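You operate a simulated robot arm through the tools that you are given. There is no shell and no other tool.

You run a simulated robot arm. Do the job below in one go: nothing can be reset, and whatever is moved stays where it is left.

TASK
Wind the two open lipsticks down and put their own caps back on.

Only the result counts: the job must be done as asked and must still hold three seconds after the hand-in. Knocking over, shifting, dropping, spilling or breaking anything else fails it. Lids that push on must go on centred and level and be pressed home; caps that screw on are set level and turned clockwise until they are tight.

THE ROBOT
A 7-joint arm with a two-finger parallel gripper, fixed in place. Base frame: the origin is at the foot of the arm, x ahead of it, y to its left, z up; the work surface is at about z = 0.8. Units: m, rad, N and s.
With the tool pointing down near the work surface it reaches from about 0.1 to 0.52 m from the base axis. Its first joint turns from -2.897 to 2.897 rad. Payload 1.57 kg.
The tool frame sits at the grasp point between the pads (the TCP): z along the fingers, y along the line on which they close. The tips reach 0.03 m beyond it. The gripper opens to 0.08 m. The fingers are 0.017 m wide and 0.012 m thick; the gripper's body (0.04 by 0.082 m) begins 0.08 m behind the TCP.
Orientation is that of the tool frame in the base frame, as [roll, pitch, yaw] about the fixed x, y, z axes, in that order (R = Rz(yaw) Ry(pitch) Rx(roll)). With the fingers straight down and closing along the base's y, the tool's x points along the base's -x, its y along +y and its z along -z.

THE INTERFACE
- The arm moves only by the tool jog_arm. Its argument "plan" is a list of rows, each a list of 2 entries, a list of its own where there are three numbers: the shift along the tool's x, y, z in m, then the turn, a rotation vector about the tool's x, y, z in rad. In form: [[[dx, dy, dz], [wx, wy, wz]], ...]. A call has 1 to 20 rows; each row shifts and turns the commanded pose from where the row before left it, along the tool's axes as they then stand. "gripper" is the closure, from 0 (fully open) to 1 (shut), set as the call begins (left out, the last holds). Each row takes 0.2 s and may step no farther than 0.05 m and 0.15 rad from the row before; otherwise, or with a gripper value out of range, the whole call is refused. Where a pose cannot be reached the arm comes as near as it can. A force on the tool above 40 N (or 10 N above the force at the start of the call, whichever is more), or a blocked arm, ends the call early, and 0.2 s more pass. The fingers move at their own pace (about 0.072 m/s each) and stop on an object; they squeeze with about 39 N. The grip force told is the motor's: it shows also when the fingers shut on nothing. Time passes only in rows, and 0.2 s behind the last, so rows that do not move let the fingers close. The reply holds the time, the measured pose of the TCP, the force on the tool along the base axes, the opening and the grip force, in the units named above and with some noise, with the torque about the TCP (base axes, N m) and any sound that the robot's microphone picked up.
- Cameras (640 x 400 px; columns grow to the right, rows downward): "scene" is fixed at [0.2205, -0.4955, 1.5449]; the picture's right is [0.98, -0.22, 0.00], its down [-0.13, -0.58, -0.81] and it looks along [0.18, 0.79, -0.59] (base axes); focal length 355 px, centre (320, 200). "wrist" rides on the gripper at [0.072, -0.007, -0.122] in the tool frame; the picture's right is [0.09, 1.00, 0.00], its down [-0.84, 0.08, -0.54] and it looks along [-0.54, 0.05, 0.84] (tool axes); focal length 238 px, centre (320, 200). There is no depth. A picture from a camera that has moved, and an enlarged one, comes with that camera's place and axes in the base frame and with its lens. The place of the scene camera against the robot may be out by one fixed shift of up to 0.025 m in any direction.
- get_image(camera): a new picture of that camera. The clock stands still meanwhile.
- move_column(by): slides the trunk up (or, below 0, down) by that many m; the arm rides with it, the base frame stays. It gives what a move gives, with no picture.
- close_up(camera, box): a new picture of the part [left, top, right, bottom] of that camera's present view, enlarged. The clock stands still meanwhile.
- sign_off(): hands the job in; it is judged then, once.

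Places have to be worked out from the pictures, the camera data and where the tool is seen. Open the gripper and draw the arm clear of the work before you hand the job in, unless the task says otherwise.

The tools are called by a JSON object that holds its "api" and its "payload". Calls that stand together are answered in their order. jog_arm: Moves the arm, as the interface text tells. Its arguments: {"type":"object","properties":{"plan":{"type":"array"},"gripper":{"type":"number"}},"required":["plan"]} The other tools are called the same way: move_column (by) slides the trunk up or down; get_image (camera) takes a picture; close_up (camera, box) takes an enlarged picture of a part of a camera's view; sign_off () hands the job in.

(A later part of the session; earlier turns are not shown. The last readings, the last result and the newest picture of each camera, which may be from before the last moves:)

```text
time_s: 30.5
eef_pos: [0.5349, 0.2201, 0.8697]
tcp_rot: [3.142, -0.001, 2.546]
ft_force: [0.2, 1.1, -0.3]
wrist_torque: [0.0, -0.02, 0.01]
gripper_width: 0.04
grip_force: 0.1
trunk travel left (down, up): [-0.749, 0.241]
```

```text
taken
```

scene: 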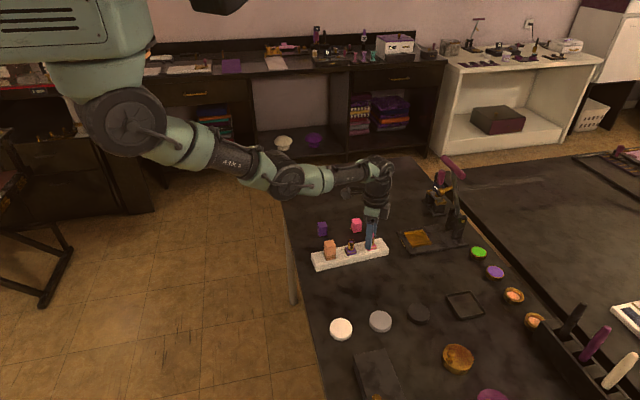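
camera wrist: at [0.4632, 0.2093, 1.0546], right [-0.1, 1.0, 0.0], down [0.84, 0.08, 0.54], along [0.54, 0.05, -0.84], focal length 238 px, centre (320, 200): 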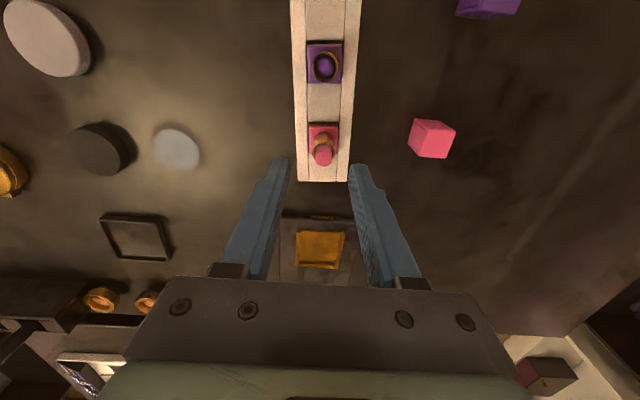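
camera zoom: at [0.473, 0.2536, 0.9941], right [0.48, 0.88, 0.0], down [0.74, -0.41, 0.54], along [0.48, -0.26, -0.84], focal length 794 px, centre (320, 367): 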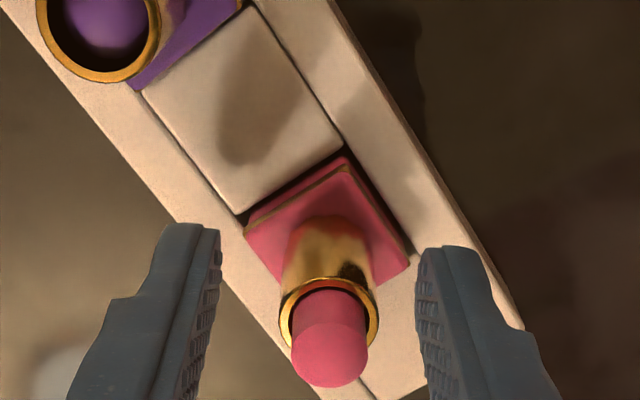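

Reach is fine. Centre is within ~1 mm (I'll shift 1 mm along the closing axis); now grip and twist counter-clockwise 1.6 rad.

{"api": "jog_arm", "payload": {"plan": [[[0, 0.001, 0], [0, 0, 0]], [[0, 0, 0], [0, 0, 0]], [[0, 0, 0], [0, 0, 0]], [[0, 0, 0], [0, 0, -0.1]], [[0, 0, 0], [0, 0, -0.12]], [[0, 0, 0], [0, 0, -0.12]], [[0, 0, 0], [0, 0, -0.12]], [[0, 0, 0], [0, 0, -0.12]], [[0, 0, 0], [0, 0, -0.12]], [[0, 0, 0], [0, 0, -0.12]], [[0, 0, 0], [0, 0, -0.12]], [[0, 0, 0], [0, 0, -0.12]], [[0, 0, 0], [0, 0, -0.12]], [[0, 0, 0], [0, 0, -0.12]], [[0, 0, 0], [0, 0, -0.12]], [[0, 0, 0], [0, 0, -0.12]]], "gripper": 1}}

{"api": "close_up", "payload": {"camera": "wrist", "box": [280, 150, 360, 220]}}

{"api": "close_up", "payload": {"camera": "scene", "box": [290, 180, 410, 275]}}

```text
time_s: 33.9
eef_pos: [0.5347, 0.2186, 0.8696]
tcp_rot: [-3.141, 0.0, -2.195]
ft_force: [2.3, -0.5, -0.2]
wrist_torque: [-0.08, -0.12, -0.01]
gripper_width: 0.0162
grip_force: 32.2
trunk travel left (down, up): [-0.749, 0.241]
```

```text
5.71 times, centred on (320, 185) of wrist
camera zoom: at [0.5001, 0.1566, 0.9929], right [-0.86, 0.51, 0.0], down [0.43, 0.72, 0.54], along [0.27, 0.47, -0.84], focal length 1362 px, centre (320, 286)
```

zoom: 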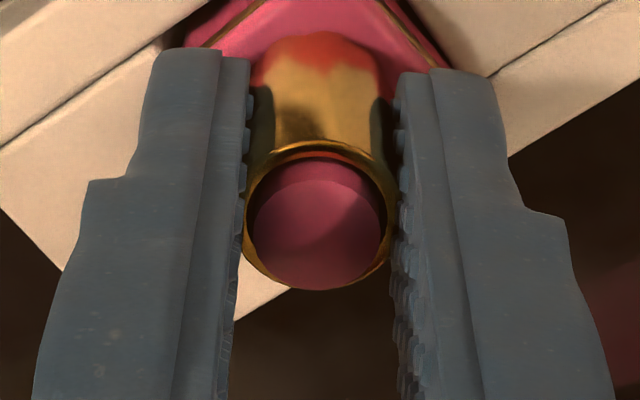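

```text
4.21 times, centred on (350, 228) of scene
camera zoom: at [0.2205, -0.4955, 1.5449], right [0.98, -0.22, 0.0], down [-0.13, -0.58, -0.81], along [0.18, 0.79, -0.59], focal length 1495 px, centre (194, 84)
```

zoom: 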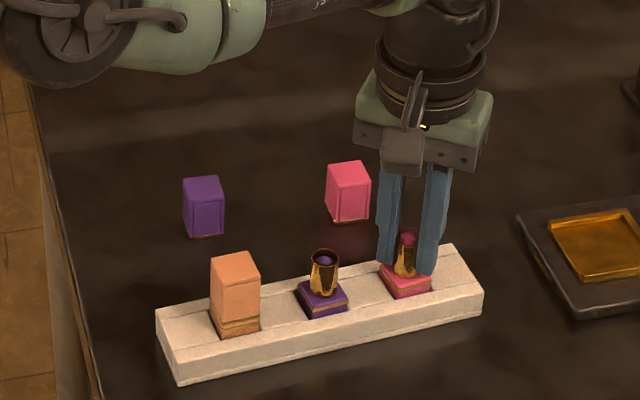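

Same direction works and the rack is steady. Continuing counter-clockwise 1.2 rad.

{"api": "jog_arm", "payload": {"plan": [[[0, 0, 0], [0, 0, -0.12]], [[0, 0, 0], [0, 0, -0.12]], [[0, 0, 0], [0, 0, -0.12]], [[0, 0, 0], [0, 0, -0.12]], [[0, 0, 0], [0, 0, -0.12]], [[0, 0, 0], [0, 0, -0.12]], [[0, 0, 0], [0, 0, -0.12]], [[0, 0, 0], [0, 0, -0.12]], [[0, 0, 0], [0, 0, -0.12]], [[0, 0, 0], [0, 0, -0.12]]]}}

{"api": "close_up", "payload": {"camera": "wrist", "box": [280, 150, 360, 220]}}

{"api": "close_up", "payload": {"camera": "scene", "box": [290, 180, 410, 275]}}

```text
time_s: 36.1
eef_pos: [0.5354, 0.2204, 0.8693]
tcp_rot: [-3.141, 0.001, -0.994]
ft_force: [2.7, -0.9, 3.1]
wrist_torque: [-0.07, -0.11, -0.03]
gripper_width: 0.017
grip_force: 32.2
trunk travel left (down, up): [-0.749, 0.241]
```

```text
5.71 times, centred on (320, 185) of wrist
camera zoom: at [0.5819, 0.1632, 0.9928], right [-0.78, -0.62, 0.0], down [-0.52, 0.66, 0.54], along [-0.34, 0.43, -0.84], focal length 1362 px, centre (320, 286)
```

zoom: 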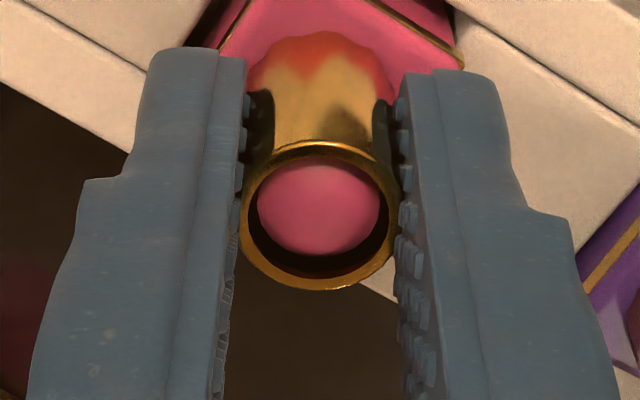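

```text
4.21 times, centred on (350, 228) of scene
camera zoom: at [0.2205, -0.4955, 1.5449], right [0.98, -0.22, 0.0], down [-0.13, -0.58, -0.81], along [0.18, 0.79, -0.59], focal length 1495 px, centre (194, 84)
```

zoom: 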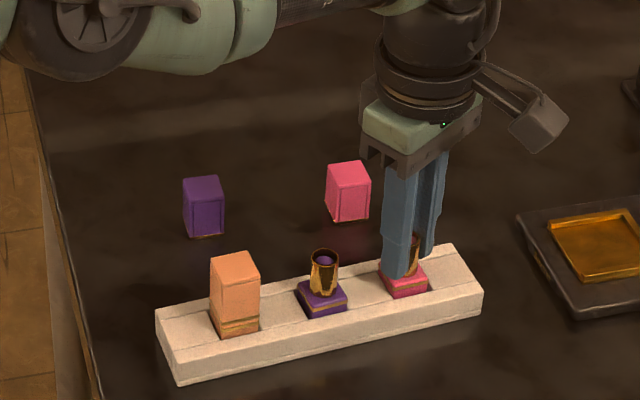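

Now below the rim; rack steady. A further 0.4 rad in small steps, watching the z-torque for the stop.

{"api": "jog_arm", "payload": {"plan": [[[0, 0, 0], [0, 0, -0.1]], [[0, 0, 0], [0, 0, -0.1]], [[0, 0, 0], [0, 0, -0.1]], [[0, 0, 0], [0, 0, -0.1]]]}}

{"api": "close_up", "payload": {"camera": "wrist", "box": [280, 150, 360, 220]}}

{"api": "close_up", "payload": {"camera": "scene", "box": [290, 180, 410, 275]}}

```text
time_s: 37.1
eef_pos: [0.5343, 0.2208, 0.869]
tcp_rot: [-3.141, 0.001, -0.593]
ft_force: [3.7, 1.9, 0.4]
wrist_torque: [0.06, -0.13, -0.08]
gripper_width: 0.017
grip_force: 31.9
trunk travel left (down, up): [-0.749, 0.241]
```

```text
5.71 times, centred on (320, 185) of wrist
camera zoom: at [0.5999, 0.1842, 0.9929], right [-0.48, -0.88, 0.0], down [-0.74, 0.4, 0.54], along [-0.48, 0.26, -0.84], focal length 1362 px, centre (320, 286)
```

zoom: 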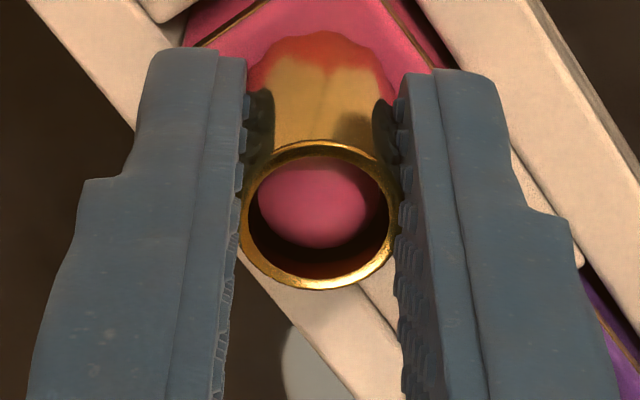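

```text
4.21 times, centred on (350, 228) of scene
camera zoom: at [0.2205, -0.4955, 1.5449], right [0.98, -0.22, 0.0], down [-0.13, -0.58, -0.81], along [0.18, 0.79, -0.59], focal length 1495 px, centre (194, 84)
```

zoom: 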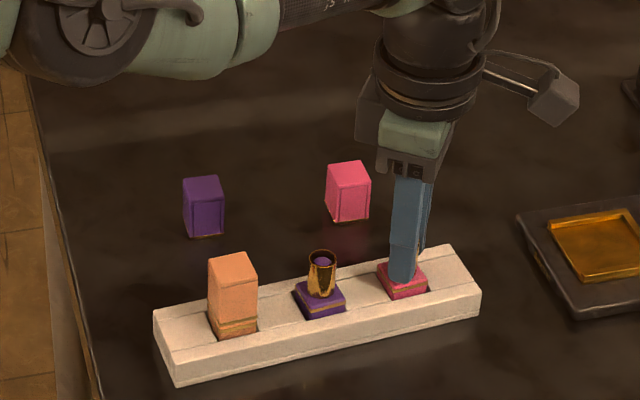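

The bullet is deep, but lateral force (3.7 N in x) is starting to pull the rack ~1–2 mm. I'll shift the held tube back by ~2 mm in +x to relieve it, then check readings.

{"api": "jog_arm", "payload": {"plan": [[[0.0007, -0.0008, 0], [0, 0, 0]], [[0.0006, -0.0009, 0], [0, 0, 0]], [[0, 0, 0], [0, 0, 0]]]}}

{"api": "close_up", "payload": {"camera": "scene", "box": [290, 180, 410, 275]}}

```text
time_s: 37.9
eef_pos: [0.537, 0.2197, 0.8695]
tcp_rot: [3.141, 0.001, -0.596]
ft_force: [-0.9, -0.3, 2.8]
wrist_torque: [0.01, 0.07, 0.0]
gripper_width: 0.0171
grip_force: 32.0
trunk travel left (down, up): [-0.749, 0.241]
```

```text
4.21 times, centred on (350, 228) of scene
camera zoom: at [0.2205, -0.4955, 1.5449], right [0.98, -0.22, 0.0], down [-0.13, -0.58, -0.81], along [0.18, 0.79, -0.59], focal length 1495 px, centre (194, 84)
```

zoom: 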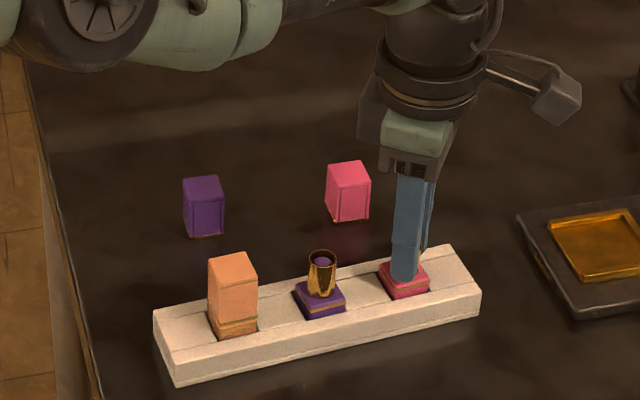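

Forces are nearly zero now (z-torque 0), so the stop isn't reached. I'll twist 0.2 rad more in small steps.

{"api": "jog_arm", "payload": {"plan": [[[0, 0, 0], [0, 0, -0.07]], [[0, 0, 0], [0, 0, -0.07]], [[0, 0, 0], [0, 0, 0]]]}}

{"api": "close_up", "payload": {"camera": "wrist", "box": [280, 150, 360, 220]}}

{"api": "close_up", "payload": {"camera": "scene", "box": [290, 180, 410, 275]}}

```text
time_s: 38.7
eef_pos: [0.5361, 0.2182, 0.8695]
tcp_rot: [3.141, 0.0, -0.455]
ft_force: [-2.9, -0.9, 0.9]
wrist_torque: [-0.1, 0.17, -0.09]
gripper_width: 0.0162
grip_force: 31.7
trunk travel left (down, up): [-0.749, 0.241]
```

```text
5.71 times, centred on (320, 185) of wrist
camera zoom: at [0.6057, 0.1935, 0.9926], right [-0.36, -0.93, 0.0], down [-0.79, 0.3, 0.54], along [-0.51, 0.19, -0.84], focal length 1362 px, centre (320, 286)
```

zoom: 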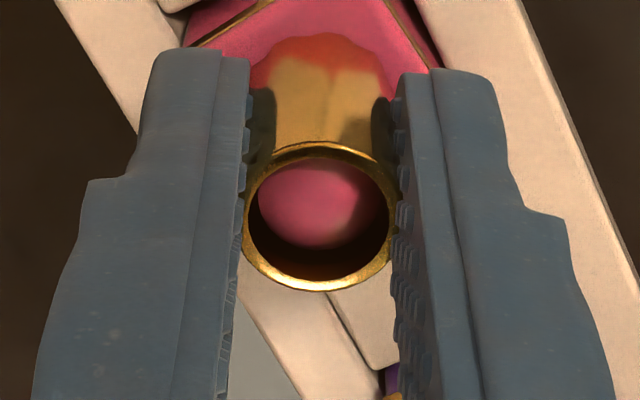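

```text
4.21 times, centred on (350, 228) of scene
camera zoom: at [0.2205, -0.4955, 1.5449], right [0.98, -0.22, 0.0], down [-0.13, -0.58, -0.81], along [0.18, 0.79, -0.59], focal length 1495 px, centre (194, 84)
```

zoom: 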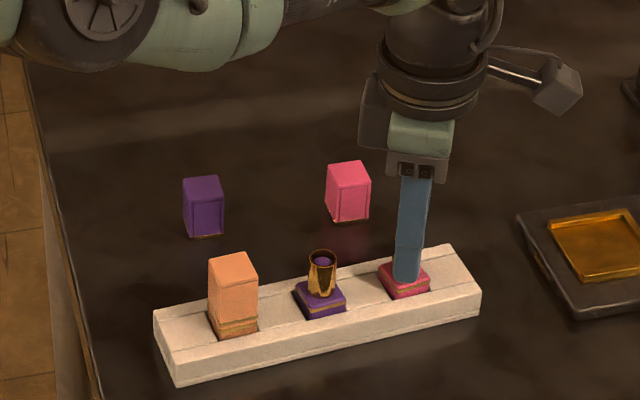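

The bullet hardly moved in the last step and z-torque is -0.09, the same sign of the stop as for purple. I'll relieve the twist and gently shift the rack ~3 mm back in +x while holding.

{"api": "jog_arm", "payload": {"plan": [[[0, 0, 0], [0, 0, 0.05]], [[0.0013, -0.0007, 0], [0, 0, 0]], [[0.0014, -0.0007, 0], [0, 0, 0]], [[0, 0, 0], [0, 0, 0]]]}}

{"api": "close_up", "payload": {"camera": "scene", "box": [290, 180, 410, 275]}}

```text
time_s: 39.7
eef_pos: [0.5393, 0.2195, 0.8694]
tcp_rot: [3.141, 0.001, -0.507]
ft_force: [-4.3, 0.7, 1.3]
wrist_torque: [0.01, 0.18, -0.05]
gripper_width: 0.0173
grip_force: 31.6
trunk travel left (down, up): [-0.749, 0.241]
```

```text
4.21 times, centred on (350, 228) of scene
camera zoom: at [0.2205, -0.4955, 1.5449], right [0.98, -0.22, 0.0], down [-0.13, -0.58, -0.81], along [0.18, 0.79, -0.59], focal length 1495 px, centre (194, 84)
```

zoom: 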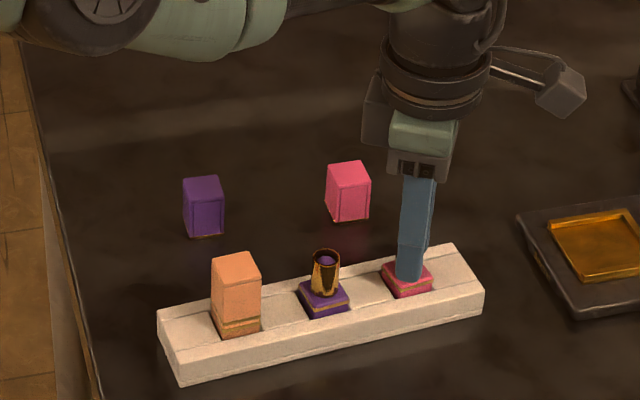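

Rack is back in x; its far (+x) end is still ~3 px high (≈3 mm in +y). A small -y drag of the held lipstick to square it up.

{"api": "jog_arm", "payload": {"plan": [[[0.0008, 0.0016, 0], [0, 0, 0]], [[0.0009, 0.0015, 0], [0, 0, 0]], [[0, 0, 0], [0, 0, 0]]]}}

{"api": "close_up", "payload": {"camera": "scene", "box": [290, 180, 410, 275]}}

```text
time_s: 40.5
eef_pos: [0.5408, 0.217, 0.87]
tcp_rot: [-3.14, -0.003, -0.506]
ft_force: [0.0, 4.4, 1.1]
wrist_torque: [0.1, 0.03, -0.08]
gripper_width: 0.017
grip_force: 32.4
trunk travel left (down, up): [-0.749, 0.241]
```

```text
4.21 times, centred on (350, 228) of scene
camera zoom: at [0.2205, -0.4955, 1.5449], right [0.98, -0.22, 0.0], down [-0.13, -0.58, -0.81], along [0.18, 0.79, -0.59], focal length 1495 px, centre (194, 84)
```

zoom: 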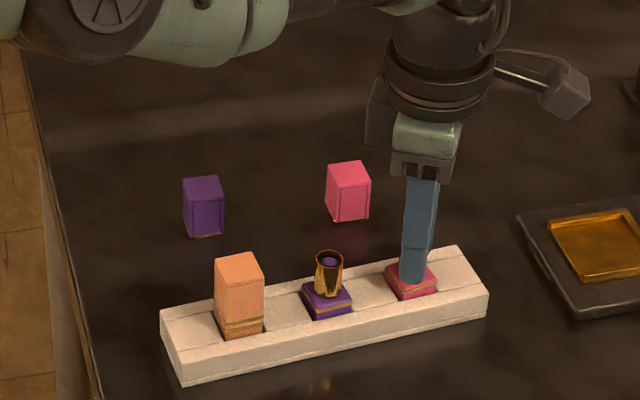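

Rack now matches its original place within ~2 mm. Release, rise, and turn back to compare bullet depths.

{"api": "jog_arm", "payload": {"plan": [[[0, 0, 0], [0, 0, 0]], [[0, 0, 0], [0, 0, 0]], [[0, 0, -0.03], [0, 0, 0]], [[0, 0, -0.04], [0, 0, 0]], [[0, 0, 0], [0, 0, 0.15]], [[0, 0, 0], [0, 0, 0.15]], [[0, 0, 0], [0, 0, 0.15]], [[0, 0, 0], [0, 0, 0.15]], [[0, 0, 0], [0, 0, 0.15]], [[0, 0, 0], [0, 0, 0.15]], [[0, 0, 0], [0, 0, 0.15]], [[0, 0, 0], [0, 0, 0.15]], [[0, 0, 0], [0, 0, 0.15]], [[0, 0, 0], [0, 0, 0.15]], [[0, 0, 0], [0, 0, 0.15]], [[0, 0, 0], [0, 0, 0.15]], [[0, 0, 0], [0, 0, 0.15]], [[0, 0, 0], [0, 0, 0.15]], [[0, 0, 0], [0, 0, 0.15]], [[0, 0, 0], [0, 0, 0.15]]], "gripper": 0.5}}

{"api": "jog_arm", "payload": {"plan": [[[0, 0, 0], [0, 0, 0.15]], [[0, 0, 0], [0, 0, 0.0873]], [[0.0, 0, 0], [0, 0, 0]]]}}

{"api": "close_up", "payload": {"camera": "wrist", "box": [280, 30, 380, 180]}}

{"api": "close_up", "payload": {"camera": "scene", "box": [290, 200, 410, 275]}}

```text
time_s: 44.7
eef_pos: [0.5402, 0.2168, 0.9396]
tcp_rot: [3.141, 0.001, -2.908]
ft_force: [-0.6, 0.1, 0.0]
wrist_torque: [-0.02, -0.01, -0.03]
gripper_width: 0.0402
grip_force: 0.0
trunk travel left (down, up): [-0.749, 0.241]
```

```text
time_s: 45.5
eef_pos: [0.5407, 0.2164, 0.9378]
tcp_rot: [-3.142, -0.002, 3.139]
ft_force: [-0.8, 0.0, 0.1]
wrist_torque: [0.0, 0.03, -0.02]
gripper_width: 0.0399
grip_force: 0.0
trunk travel left (down, up): [-0.749, 0.241]
```

```text
2.67 times, centred on (330, 105) of wrist
camera zoom: at [0.4699, 0.2097, 1.0631], right [-0.09, 1.0, 0.0], down [0.84, 0.08, 0.54], along [0.54, 0.05, -0.84], focal length 636 px, centre (293, 453)
```

zoom: 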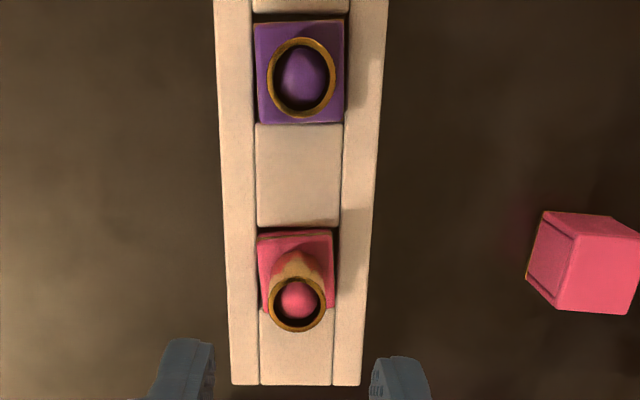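

```text
5.33 times, centred on (350, 238) of scene
camera zoom: at [0.2205, -0.4955, 1.5449], right [0.98, -0.22, 0.0], down [-0.13, -0.58, -0.81], along [0.18, 0.79, -0.59], focal length 1894 px, centre (160, 0)
```

zoom: 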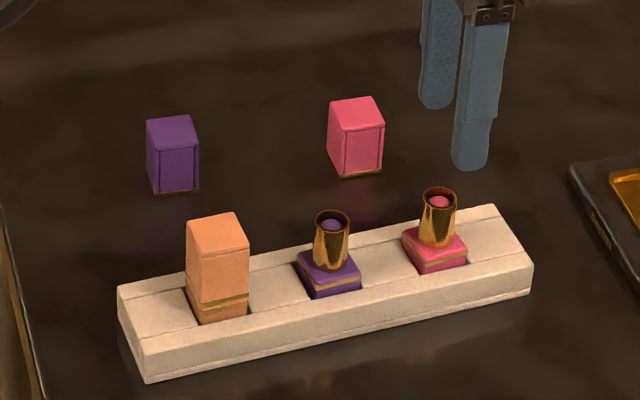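

Both bullets look similarly deep. I'll zoom in to compare, and also view the pink cap.

{"api": "close_up", "payload": {"camera": "scene", "box": [340, 230, 384, 258]}}

{"api": "close_up", "payload": {"camera": "wrist", "box": [300, 30, 350, 160]}}

{"api": "close_up", "payload": {"camera": "wrist", "box": [370, 90, 450, 160]}}

```text
14.29 times, centred on (362, 244) of scene
camera zoom: at [0.2205, -0.4955, 1.5449], right [0.98, -0.22, 0.0], down [-0.13, -0.58, -0.81], along [0.18, 0.79, -0.59], focal length 5074 px, centre (-280, -429)
```

zoom: 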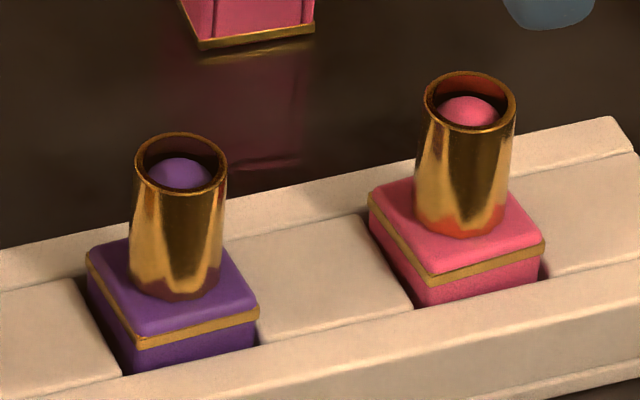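

```text
3.08 times, centred on (325, 95) of wrist
camera zoom: at [0.4699, 0.2097, 1.0631], right [-0.09, 1.0, 0.0], down [0.84, 0.08, 0.54], along [0.54, 0.05, -0.84], focal length 733 px, centre (305, 523)
```

zoom: 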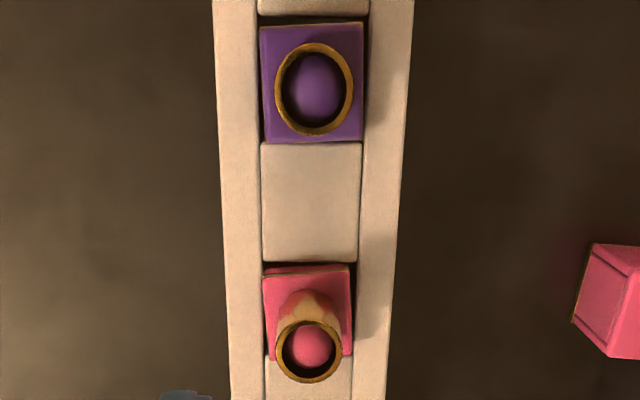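

```text
5.71 times, centred on (410, 125) of wrist
camera zoom: at [0.4699, 0.2097, 1.0631], right [-0.09, 1.0, 0.0], down [0.84, 0.08, 0.54], along [0.54, 0.05, -0.84], focal length 1362 px, centre (-194, 629)
```

zoom: 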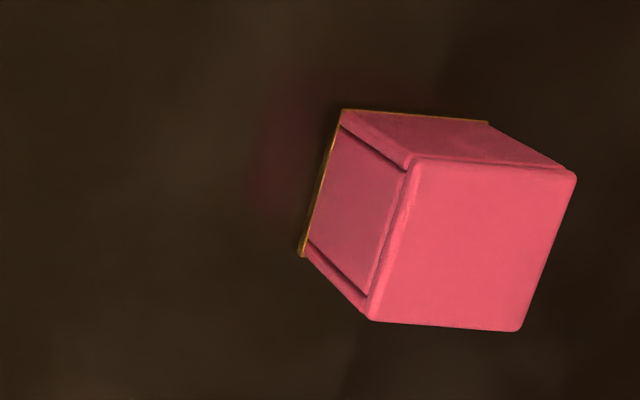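

Both bullets are wound down equally. Pink cap measured at (0.529,0.327), yaw≈0, 27 mm square and 35 mm tall. I now go over the purple cap (≈0.418,0.334) to verify it before grasping.

{"api": "jog_arm", "payload": {"plan": [[[0.031, 0.02925, 0], [0, 0, 0]], [[0.031, 0.02925, 0], [0, 0, 0]], [[0.031, 0.02925, 0], [0, 0, 0]], [[0.031, 0.02925, 0], [0, 0, 0]], [[0, 0, 0.02], [0, 0, 0]], [[0, 0, 0], [0, 0, 0]]], "gripper": 0.2}}

{"api": "get_image", "payload": {"camera": "wrist"}}

{"api": "close_up", "payload": {"camera": "wrist", "box": [270, 90, 370, 180]}}

```text
time_s: 46.9
eef_pos: [0.415, 0.3337, 0.9205]
tcp_rot: [-3.141, 0.001, -3.141]
ft_force: [-0.1, 1.4, 0.5]
wrist_torque: [0.02, -0.02, 0.0]
gripper_width: 0.0638
grip_force: 0.1
trunk travel left (down, up): [-0.749, 0.241]
```

```text
taken
camera wrist: at [0.3451, 0.3265, 1.044], right [-0.09, 1.0, 0.0], down [0.84, 0.08, 0.54], along [0.54, 0.05, -0.84], focal length 238 px, centre (320, 200)
```

wrist: 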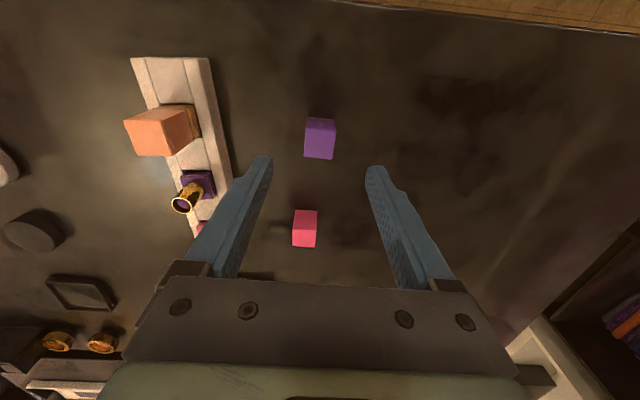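

```text
4.44 times, centred on (320, 135) of wrist
camera zoom: at [0.3451, 0.3265, 1.044], right [-0.09, 1.0, 0.0], down [0.84, 0.08, 0.54], along [0.54, 0.05, -0.84], focal length 1059 px, centre (320, 489)
```

zoom: 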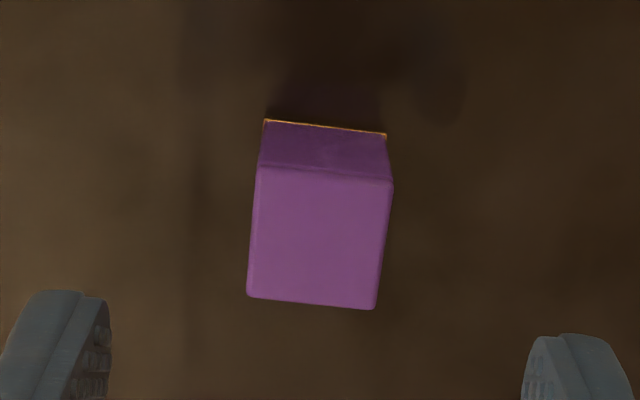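

The purple cap is centred at (0.4191,0.3326), yaw ≈ -0.025, top z≈0.835. I align to it and descend so the tips stop ~7 mm above the table, then grip.

{"api": "jog_arm", "payload": {"plan": [[[-0.002, -0.0009, 0.02], [0, 0, 0.025]], [[0, 0, 0.025], [0, 0, 0]], [[0, 0, 0.02], [0, 0, 0]], [[0, 0, 0.02], [0, 0, 0]], [[0, 0, 0], [0, 0, 0]]]}}

{"api": "close_up", "payload": {"camera": "wrist", "box": [250, 90, 390, 210]}}

{"api": "close_up", "payload": {"camera": "scene", "box": [290, 180, 410, 275]}}

```text
time_s: 48.1
eef_pos: [0.4196, 0.3315, 0.8359]
tcp_rot: [-3.14, -0.001, 3.113]
ft_force: [0.4, -0.1, -0.6]
wrist_torque: [0.01, -0.05, -0.04]
gripper_width: 0.0635
grip_force: 0.0
trunk travel left (down, up): [-0.749, 0.241]
```

```text
3.33 times, centred on (320, 150) of wrist
camera zoom: at [0.3487, 0.3269, 0.9585], right [-0.07, 1.0, 0.0], down [0.84, 0.06, 0.54], along [0.54, 0.04, -0.84], focal length 794 px, centre (320, 367)
```

zoom: 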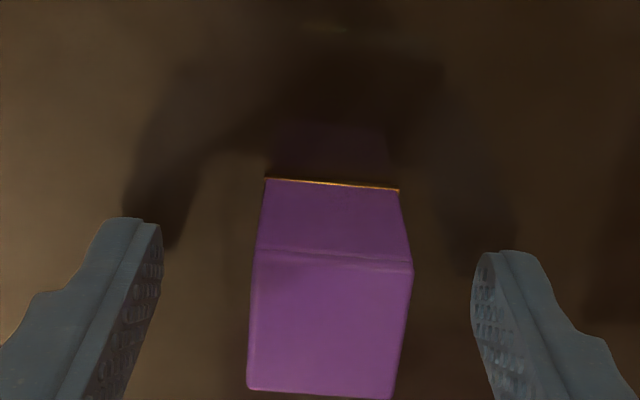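

```text
4.21 times, centred on (350, 228) of scene
camera zoom: at [0.2205, -0.4955, 1.5449], right [0.98, -0.22, 0.0], down [-0.13, -0.58, -0.81], along [0.18, 0.79, -0.59], focal length 1495 px, centre (194, 84)
```

zoom: 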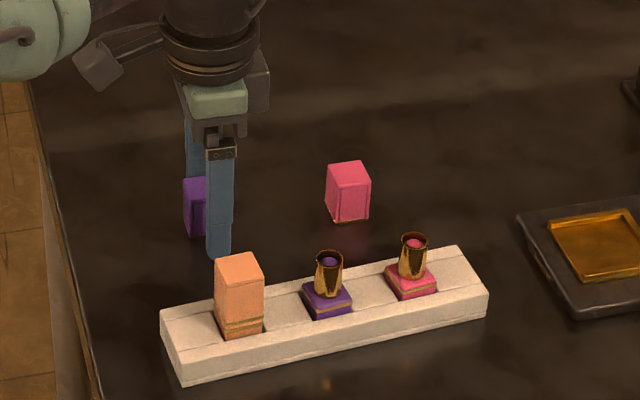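

The cap is centred between the fingers. Closing and then lifting slightly to check the hold.

{"api": "jog_arm", "payload": {"plan": [[[0, 0, 0], [0, 0, 0]], [[0, 0, 0], [0, 0, 0]], [[0, 0, 0], [0, 0, 0]], [[0, 0, -0.01], [0, 0, 0]], [[0, 0, -0.03], [0, 0, 0]], [[0, 0, -0.035], [0, 0, 0]], [[0, 0, -0.03], [0, 0, 0]], [[0, 0, 0], [0, 0, 0]]], "gripper": 1}}

{"api": "close_up", "payload": {"camera": "wrist", "box": [250, 90, 390, 210]}}

{"api": "close_up", "payload": {"camera": "scene", "box": [270, 130, 410, 275]}}

```text
time_s: 49.9
eef_pos: [0.4172, 0.3316, 0.9398]
tcp_rot: [-3.141, 0.001, 3.115]
ft_force: [0.4, 0.6, -1.5]
wrist_torque: [0.0, -0.02, 0.01]
gripper_width: 0.0257
grip_force: 37.0
trunk travel left (down, up): [-0.749, 0.241]
```

```text
3.33 times, centred on (320, 150) of wrist
camera zoom: at [0.3475, 0.3269, 1.0627], right [-0.07, 1.0, 0.0], down [0.84, 0.06, 0.54], along [0.54, 0.04, -0.84], focal length 794 px, centre (320, 367)
```

zoom: 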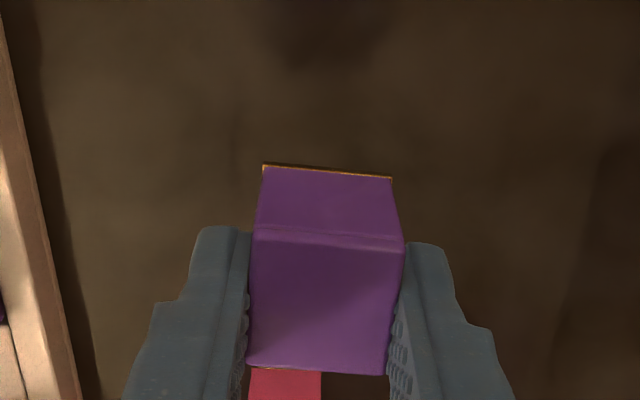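

```text
2.76 times, centred on (340, 202) of scene
camera zoom: at [0.2205, -0.4955, 1.5449], right [0.98, -0.22, 0.0], down [-0.13, -0.58, -0.81], along [0.18, 0.79, -0.59], focal length 980 px, centre (265, 193)
```

zoom: 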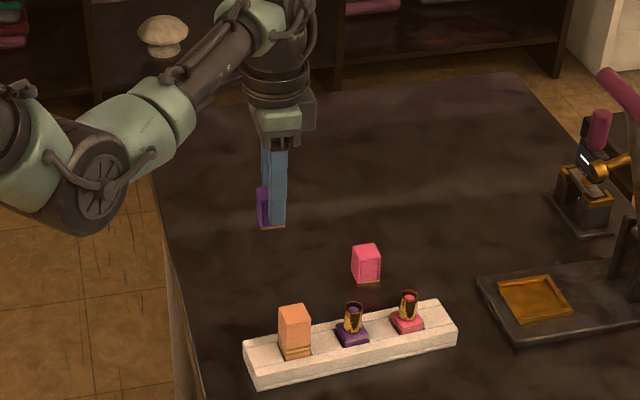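

The cap is held, but it looks ~7 mm lower in the fingers than at grasp. I'll wait a moment to see whether it's still slipping.

{"api": "jog_arm", "payload": {"plan": [[[0, 0, 0], [0, 0, 0]], [[0, 0, 0], [0, 0, 0]], [[0, 0, 0], [0, 0, 0]]]}}

{"api": "close_up", "payload": {"camera": "wrist", "box": [250, 90, 390, 210]}}

{"api": "close_up", "payload": {"camera": "scene", "box": [310, 170, 350, 220]}}

```text
time_s: 50.7
eef_pos: [0.4172, 0.3317, 0.9381]
tcp_rot: [3.141, 0.0, 3.116]
ft_force: [0.3, -0.4, 0.3]
wrist_torque: [0.0, 0.01, 0.02]
gripper_width: 0.0257
grip_force: 36.6
trunk travel left (down, up): [-0.749, 0.241]
```

```text
3.33 times, centred on (320, 150) of wrist
camera zoom: at [0.3475, 0.327, 1.0624], right [-0.07, 1.0, 0.0], down [0.84, 0.06, 0.54], along [0.54, 0.04, -0.84], focal length 794 px, centre (320, 367)
```

zoom: 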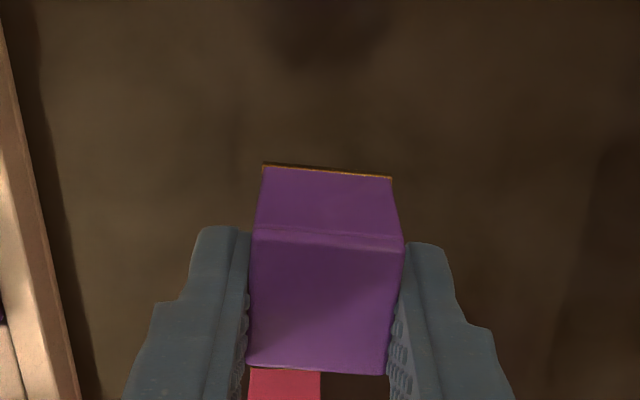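

```text
8.00 times, centred on (330, 195) of scene
camera zoom: at [0.2205, -0.4955, 1.5449], right [0.98, -0.22, 0.0], down [-0.13, -0.58, -0.81], along [0.18, 0.79, -0.59], focal length 2841 px, centre (240, 240)
```

zoom: 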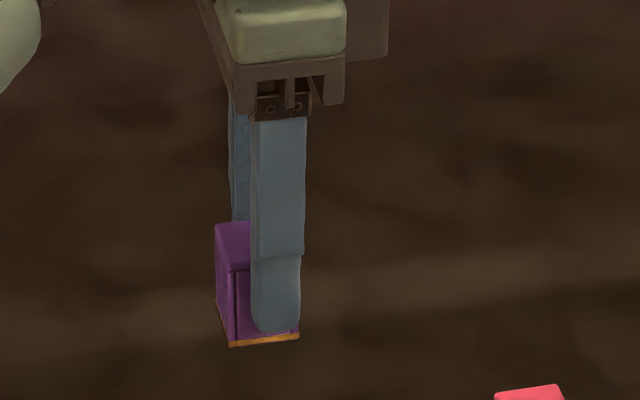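

The hold is stable and level: cap top at tool z≈9 mm, cap bottom ≈44 mm below TCP level, offset ≈+1.5 mm in tool x. Purple axis is now (0.4767,0.2123), base yaw ≈0.10. I'll carry the cap there, staying at height.

{"api": "jog_arm", "payload": {"plan": [[[0, 0, -0.005], [0, 0, -0.125]], [[-0.01156, -0.03126, 0], [0, 0, 0]], [[-0.01156, -0.03126, 0], [0, 0, 0]], [[-0.01156, -0.03126, 0], [0, 0, 0]], [[-0.01156, -0.03126, 0], [0, 0, 0]], [[0, 0, 0], [0, 0, 0]], [[0, 0, 0], [0, 0, 0]]]}}

{"api": "close_up", "payload": {"camera": "wrist", "box": [250, 90, 390, 210]}}

{"api": "close_up", "payload": {"camera": "scene", "box": [320, 200, 390, 265]}}

```text
time_s: 52.3
eef_pos: [0.4761, 0.215, 0.9455]
tcp_rot: [3.14, 0.0, -3.042]
ft_force: [-0.1, -0.2, 1.1]
wrist_torque: [-0.01, -0.01, 0.01]
gripper_width: 0.0261
grip_force: 36.8
trunk travel left (down, up): [-0.749, 0.241]
```

```text
3.33 times, centred on (320, 150) of wrist
camera zoom: at [0.4078, 0.1991, 1.0682], right [-0.19, 0.98, 0.0], down [0.82, 0.16, 0.54], along [0.53, 0.1, -0.84], focal length 794 px, centre (320, 367)
```

zoom: 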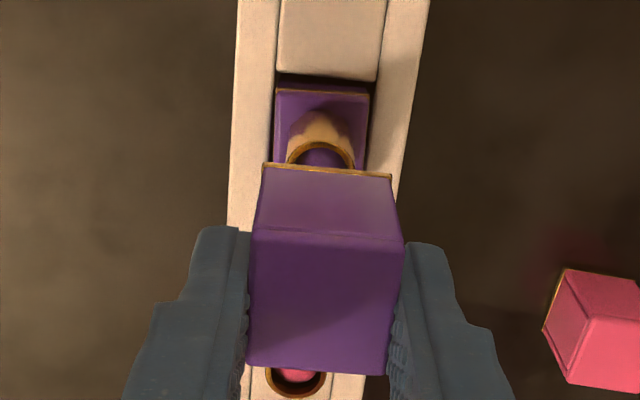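

```text
6.15 times, centred on (355, 232) of scene
camera zoom: at [0.2205, -0.4955, 1.5449], right [0.98, -0.22, 0.0], down [-0.13, -0.58, -0.81], along [0.18, 0.79, -0.59], focal length 2186 px, centre (105, 0)
```

zoom: 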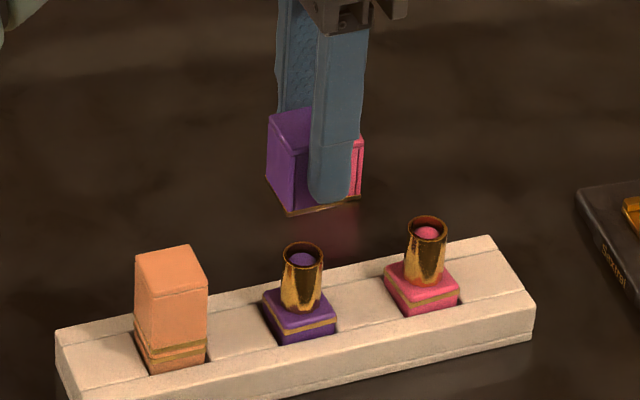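

Relative to the held cap the purple base is centred within ~0.5 mm, with a yaw error of ~0.03–0.05 rad. I apply -0.03 rad and lower until the cap begins to go over the tube, watching the force.

{"api": "jog_arm", "payload": {"plan": [[[0.0003, -0.0004, 0], [0, 0, -0.03]], [[0, 0, 0.015], [0, 0, 0]], [[0, 0, 0.015], [0, 0, 0]], [[0, 0, 0.01], [0, 0, 0]], [[0, 0, 0], [0, 0, 0]]]}}

{"api": "close_up", "payload": {"camera": "wrist", "box": [250, 90, 390, 210]}}

{"api": "close_up", "payload": {"camera": "scene", "box": [320, 200, 390, 265]}}

```text
time_s: 53.5
eef_pos: [0.4775, 0.2129, 0.9061]
tcp_rot: [3.14, 0.004, -3.012]
ft_force: [-0.5, -1.3, 9.3]
wrist_torque: [-0.01, -0.07, 0.03]
gripper_width: 0.0257
grip_force: 37.0
trunk travel left (down, up): [-0.749, 0.241]
```

```text
3.33 times, centred on (320, 150) of wrist
camera zoom: at [0.4074, 0.1963, 1.0293], right [-0.22, 0.98, 0.0], down [0.82, 0.18, 0.54], along [0.53, 0.12, -0.84], focal length 794 px, centre (320, 367)
```

zoom: 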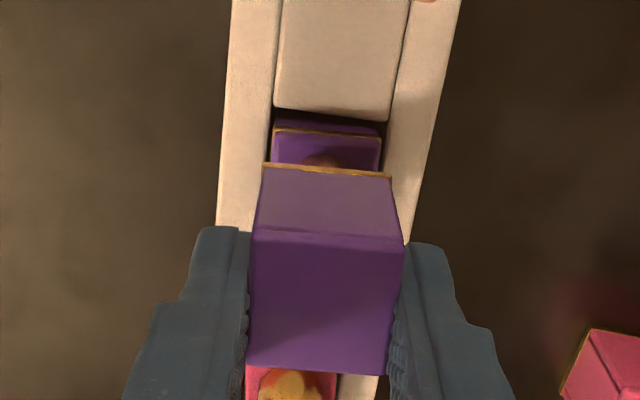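

```text
6.15 times, centred on (355, 232) of scene
camera zoom: at [0.2205, -0.4955, 1.5449], right [0.98, -0.22, 0.0], down [-0.13, -0.58, -0.81], along [0.18, 0.79, -0.59], focal length 2186 px, centre (105, 0)
```

zoom: 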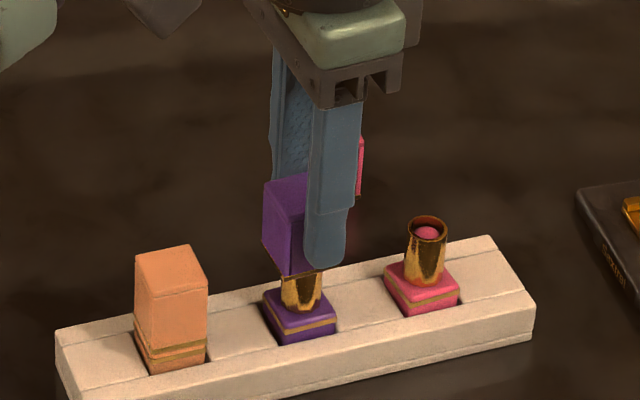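

A 9 N upward contact appears right about where the cap reaches the tube rim; visually centred within ~0.5 mm. I'll lower in small steps and watch if it enters.

{"api": "jog_arm", "payload": {"plan": [[[0, 0, 0.001], [0, 0, 0]], [[0, 0, 0.001], [0, 0, 0]], [[0, 0, 0.001], [0, 0, 0]]]}}

{"api": "close_up", "payload": {"camera": "wrist", "box": [250, 90, 390, 210]}}

{"api": "close_up", "payload": {"camera": "scene", "box": [330, 210, 380, 260]}}

```text
time_s: 54.3
eef_pos: [0.4766, 0.2123, 0.9054]
tcp_rot: [3.138, 0.008, -3.011]
ft_force: [-1.9, -0.2, 28.7]
wrist_torque: [0.11, -0.17, -0.01]
gripper_width: 0.0258
grip_force: 37.1
trunk travel left (down, up): [-0.749, 0.241]
```

```text
3.33 times, centred on (320, 150) of wrist
camera zoom: at [0.407, 0.1957, 1.0284], right [-0.22, 0.98, 0.0], down [0.82, 0.18, 0.55], along [0.54, 0.12, -0.84], focal length 794 px, centre (320, 367)
```

zoom: 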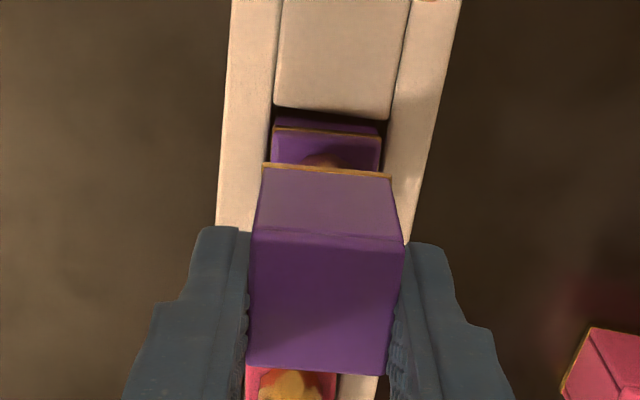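

```text
8.00 times, centred on (355, 235) of scene
camera zoom: at [0.2205, -0.4955, 1.5449], right [0.98, -0.22, 0.0], down [-0.13, -0.58, -0.81], along [0.18, 0.79, -0.59], focal length 2841 px, centre (40, -80)
```

zoom: 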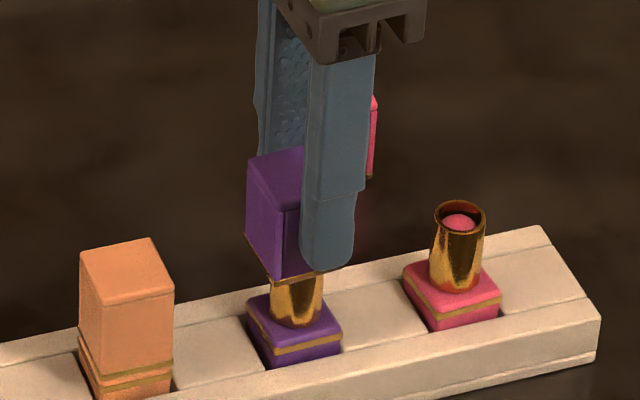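

28 N without entering: the cap is sitting on the rim. I'll back off 4 mm and take tight close-ups to find the sub-millimetre offset.

{"api": "jog_arm", "payload": {"plan": [[[0, 0, -0.002], [0, 0, 0]], [[0, 0, -0.005], [0, 0, 0]], [[0, 0, 0], [0, 0, 0]], [[0, 0, 0], [0, 0, 0]]]}}

{"api": "close_up", "payload": {"camera": "wrist", "box": [290, 115, 350, 155]}}

{"api": "close_up", "payload": {"camera": "scene", "box": [340, 225, 370, 255]}}

```text
time_s: 55.3
eef_pos: [0.4757, 0.2124, 0.9071]
tcp_rot: [-3.141, -0.003, -3.014]
ft_force: [-0.4, -0.3, 0.2]
wrist_torque: [0.0, 0.01, 0.0]
gripper_width: 0.0258
grip_force: 37.2
trunk travel left (down, up): [-0.749, 0.241]
```

```text
10.00 times, centred on (320, 135) of wrist
camera zoom: at [0.4071, 0.1957, 1.0308], right [-0.22, 0.98, 0.0], down [0.82, 0.19, 0.54], along [0.53, 0.12, -0.84], focal length 2384 px, centre (320, 850)
```

zoom: 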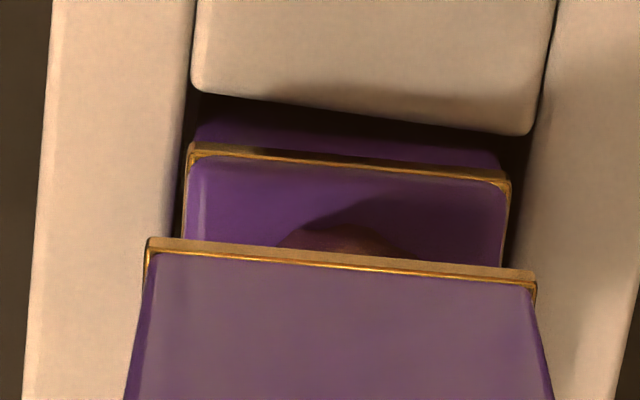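

```text
13.33 times, centred on (355, 240) of scene
camera zoom: at [0.2205, -0.4955, 1.5449], right [0.98, -0.22, 0.0], down [-0.13, -0.58, -0.81], along [0.18, 0.79, -0.59], focal length 4736 px, centre (-147, -333)
```

zoom: 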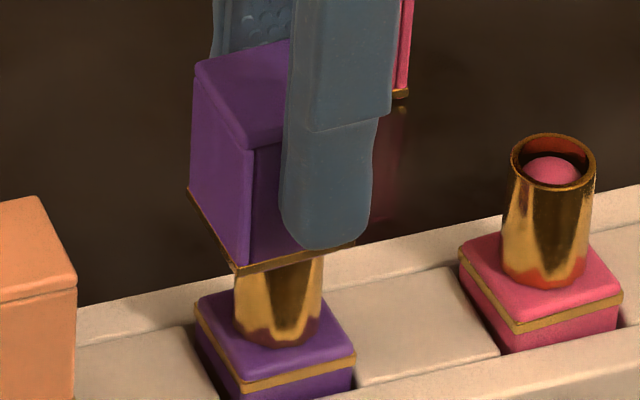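

The tight views show the true offset: the tube is ≈2.5 mm in +x and ≈1.3 mm in +y of the cap's centre, both cameras agreeing. I correct this at the raised height and re-check.

{"api": "jog_arm", "payload": {"plan": [[[0, 0, -0.002], [0, 0, 0]], [[-0.0027, 0.0011, 0], [0, 0, 0.018]], [[0, 0, 0], [0, 0, 0]], [[0, 0, 0], [0, 0, 0]]]}}

{"api": "close_up", "payload": {"camera": "wrist", "box": [290, 115, 350, 155]}}

{"api": "close_up", "payload": {"camera": "scene", "box": [340, 225, 370, 255]}}

```text
time_s: 56.3
eef_pos: [0.4795, 0.2141, 0.9099]
tcp_rot: [3.141, 0.001, -3.031]
ft_force: [-0.7, -0.7, 0.4]
wrist_torque: [-0.01, 0.0, 0.03]
gripper_width: 0.0256
grip_force: 36.8
trunk travel left (down, up): [-0.749, 0.241]
```

```text
10.00 times, centred on (320, 135) of wrist
camera zoom: at [0.41, 0.1985, 1.034], right [-0.2, 0.98, 0.0], down [0.82, 0.17, 0.54], along [0.53, 0.11, -0.84], focal length 2384 px, centre (320, 850)
```

zoom: 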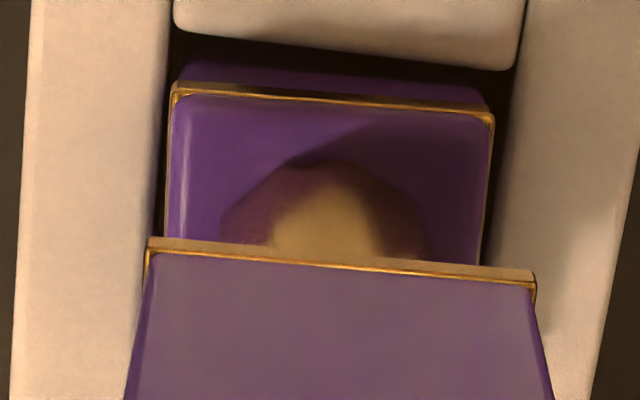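

```text
13.33 times, centred on (355, 240) of scene
camera zoom: at [0.2205, -0.4955, 1.5449], right [0.98, -0.22, 0.0], down [-0.13, -0.58, -0.81], along [0.18, 0.79, -0.59], focal length 4736 px, centre (-147, -333)
```

zoom: 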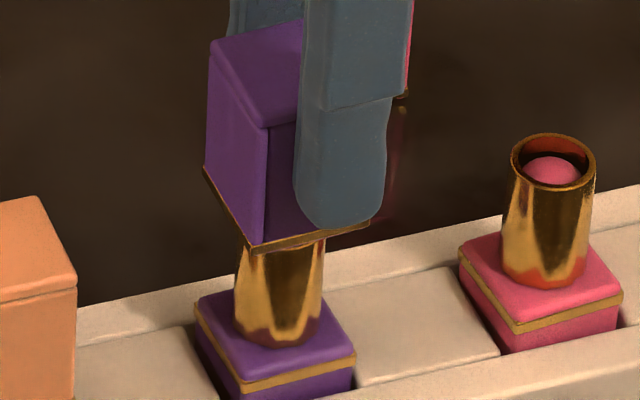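

Now slightly overshot: the cap is ~0.9 mm too far in +x (arm hadn't settled earlier). I apply a small correction, settle longer and re-check.

{"api": "jog_arm", "payload": {"plan": [[[0.0009, -0.0003, 0], [0, 0, 0.007]], [[0, 0, 0], [0, 0, 0]], [[0, 0, 0], [0, 0, 0]], [[0, 0, 0], [0, 0, 0]]]}}

{"api": "close_up", "payload": {"camera": "wrist", "box": [290, 115, 350, 155]}}

{"api": "close_up", "payload": {"camera": "scene", "box": [340, 230, 364, 254]}}

```text
time_s: 57.3
eef_pos: [0.4781, 0.213, 0.9116]
tcp_rot: [-3.14, -0.002, -3.037]
ft_force: [-0.6, 0.4, -0.8]
wrist_torque: [0.01, -0.03, -0.02]
gripper_width: 0.0256
grip_force: 36.8
trunk travel left (down, up): [-0.749, 0.241]
```

```text
10.00 times, centred on (320, 135) of wrist
camera zoom: at [0.4088, 0.1988, 1.0335], right [-0.2, 0.98, 0.0], down [0.82, 0.16, 0.54], along [0.53, 0.11, -0.84], focal length 2384 px, centre (320, 850)
```

zoom: 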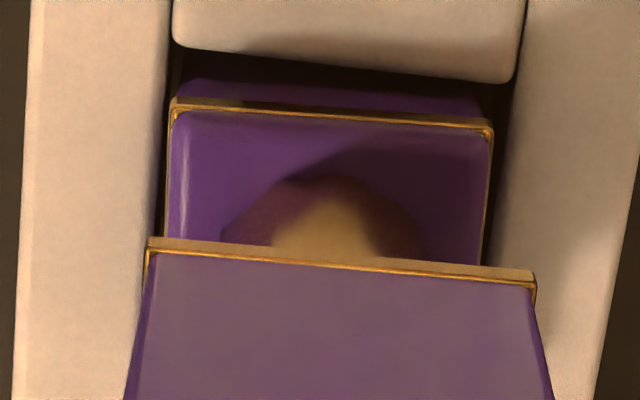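

```text
16.00 times, centred on (352, 242) of scene
camera zoom: at [0.2205, -0.4955, 1.5449], right [0.98, -0.22, 0.0], down [-0.13, -0.58, -0.81], along [0.18, 0.79, -0.59], focal length 5683 px, centre (-192, -472)
```

zoom: 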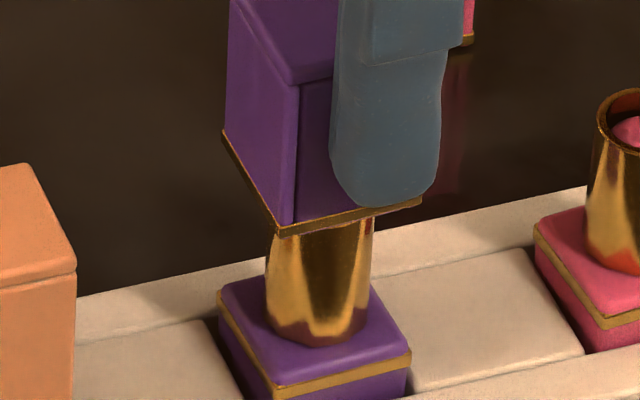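

Both views now show alignment within ~0.4 mm. Lowering in small steps.

{"api": "jog_arm", "payload": {"plan": [[[0, -0.0004, 0.002], [0, 0, 0]], [[0, 0, 0.002], [0, 0, 0]], [[0, 0, 0.0015], [0, 0, 0]], [[0, 0, 0.0015], [0, 0, 0]], [[0, 0, 0], [0, 0, 0]]]}}

{"api": "close_up", "payload": {"camera": "scene", "box": [340, 230, 364, 254]}}

{"api": "close_up", "payload": {"camera": "wrist", "box": [290, 115, 350, 155]}}

```text
time_s: 58.5
eef_pos: [0.4782, 0.2133, 0.9045]
tcp_rot: [3.141, 0.0, -3.037]
ft_force: [-0.1, -0.2, -0.6]
wrist_torque: [-0.01, 0.0, -0.02]
gripper_width: 0.0259
grip_force: 37.0
trunk travel left (down, up): [-0.749, 0.241]
```

```text
16.00 times, centred on (352, 242) of scene
camera zoom: at [0.2205, -0.4955, 1.5449], right [0.98, -0.22, 0.0], down [-0.13, -0.58, -0.81], along [0.18, 0.79, -0.59], focal length 5683 px, centre (-192, -472)
```

zoom: 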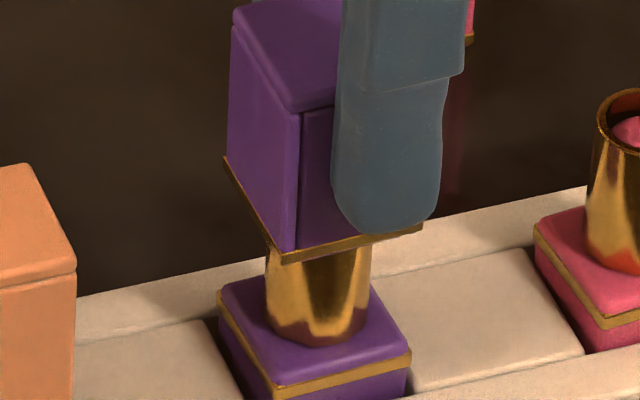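

```text
10.00 times, centred on (320, 135) of wrist
camera zoom: at [0.4093, 0.1984, 1.0272], right [-0.2, 0.98, 0.0], down [0.82, 0.16, 0.54], along [0.53, 0.11, -0.84], focal length 2384 px, centre (320, 850)
```

zoom: 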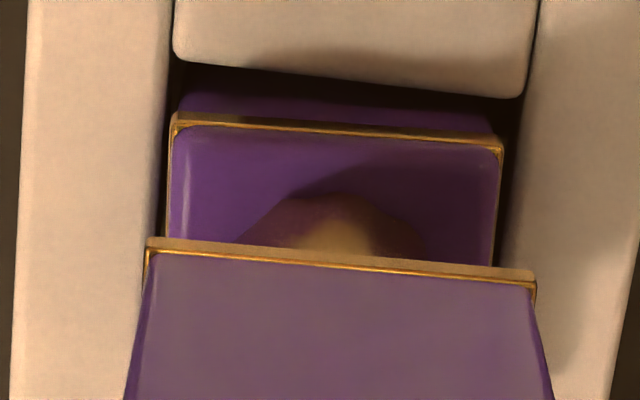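

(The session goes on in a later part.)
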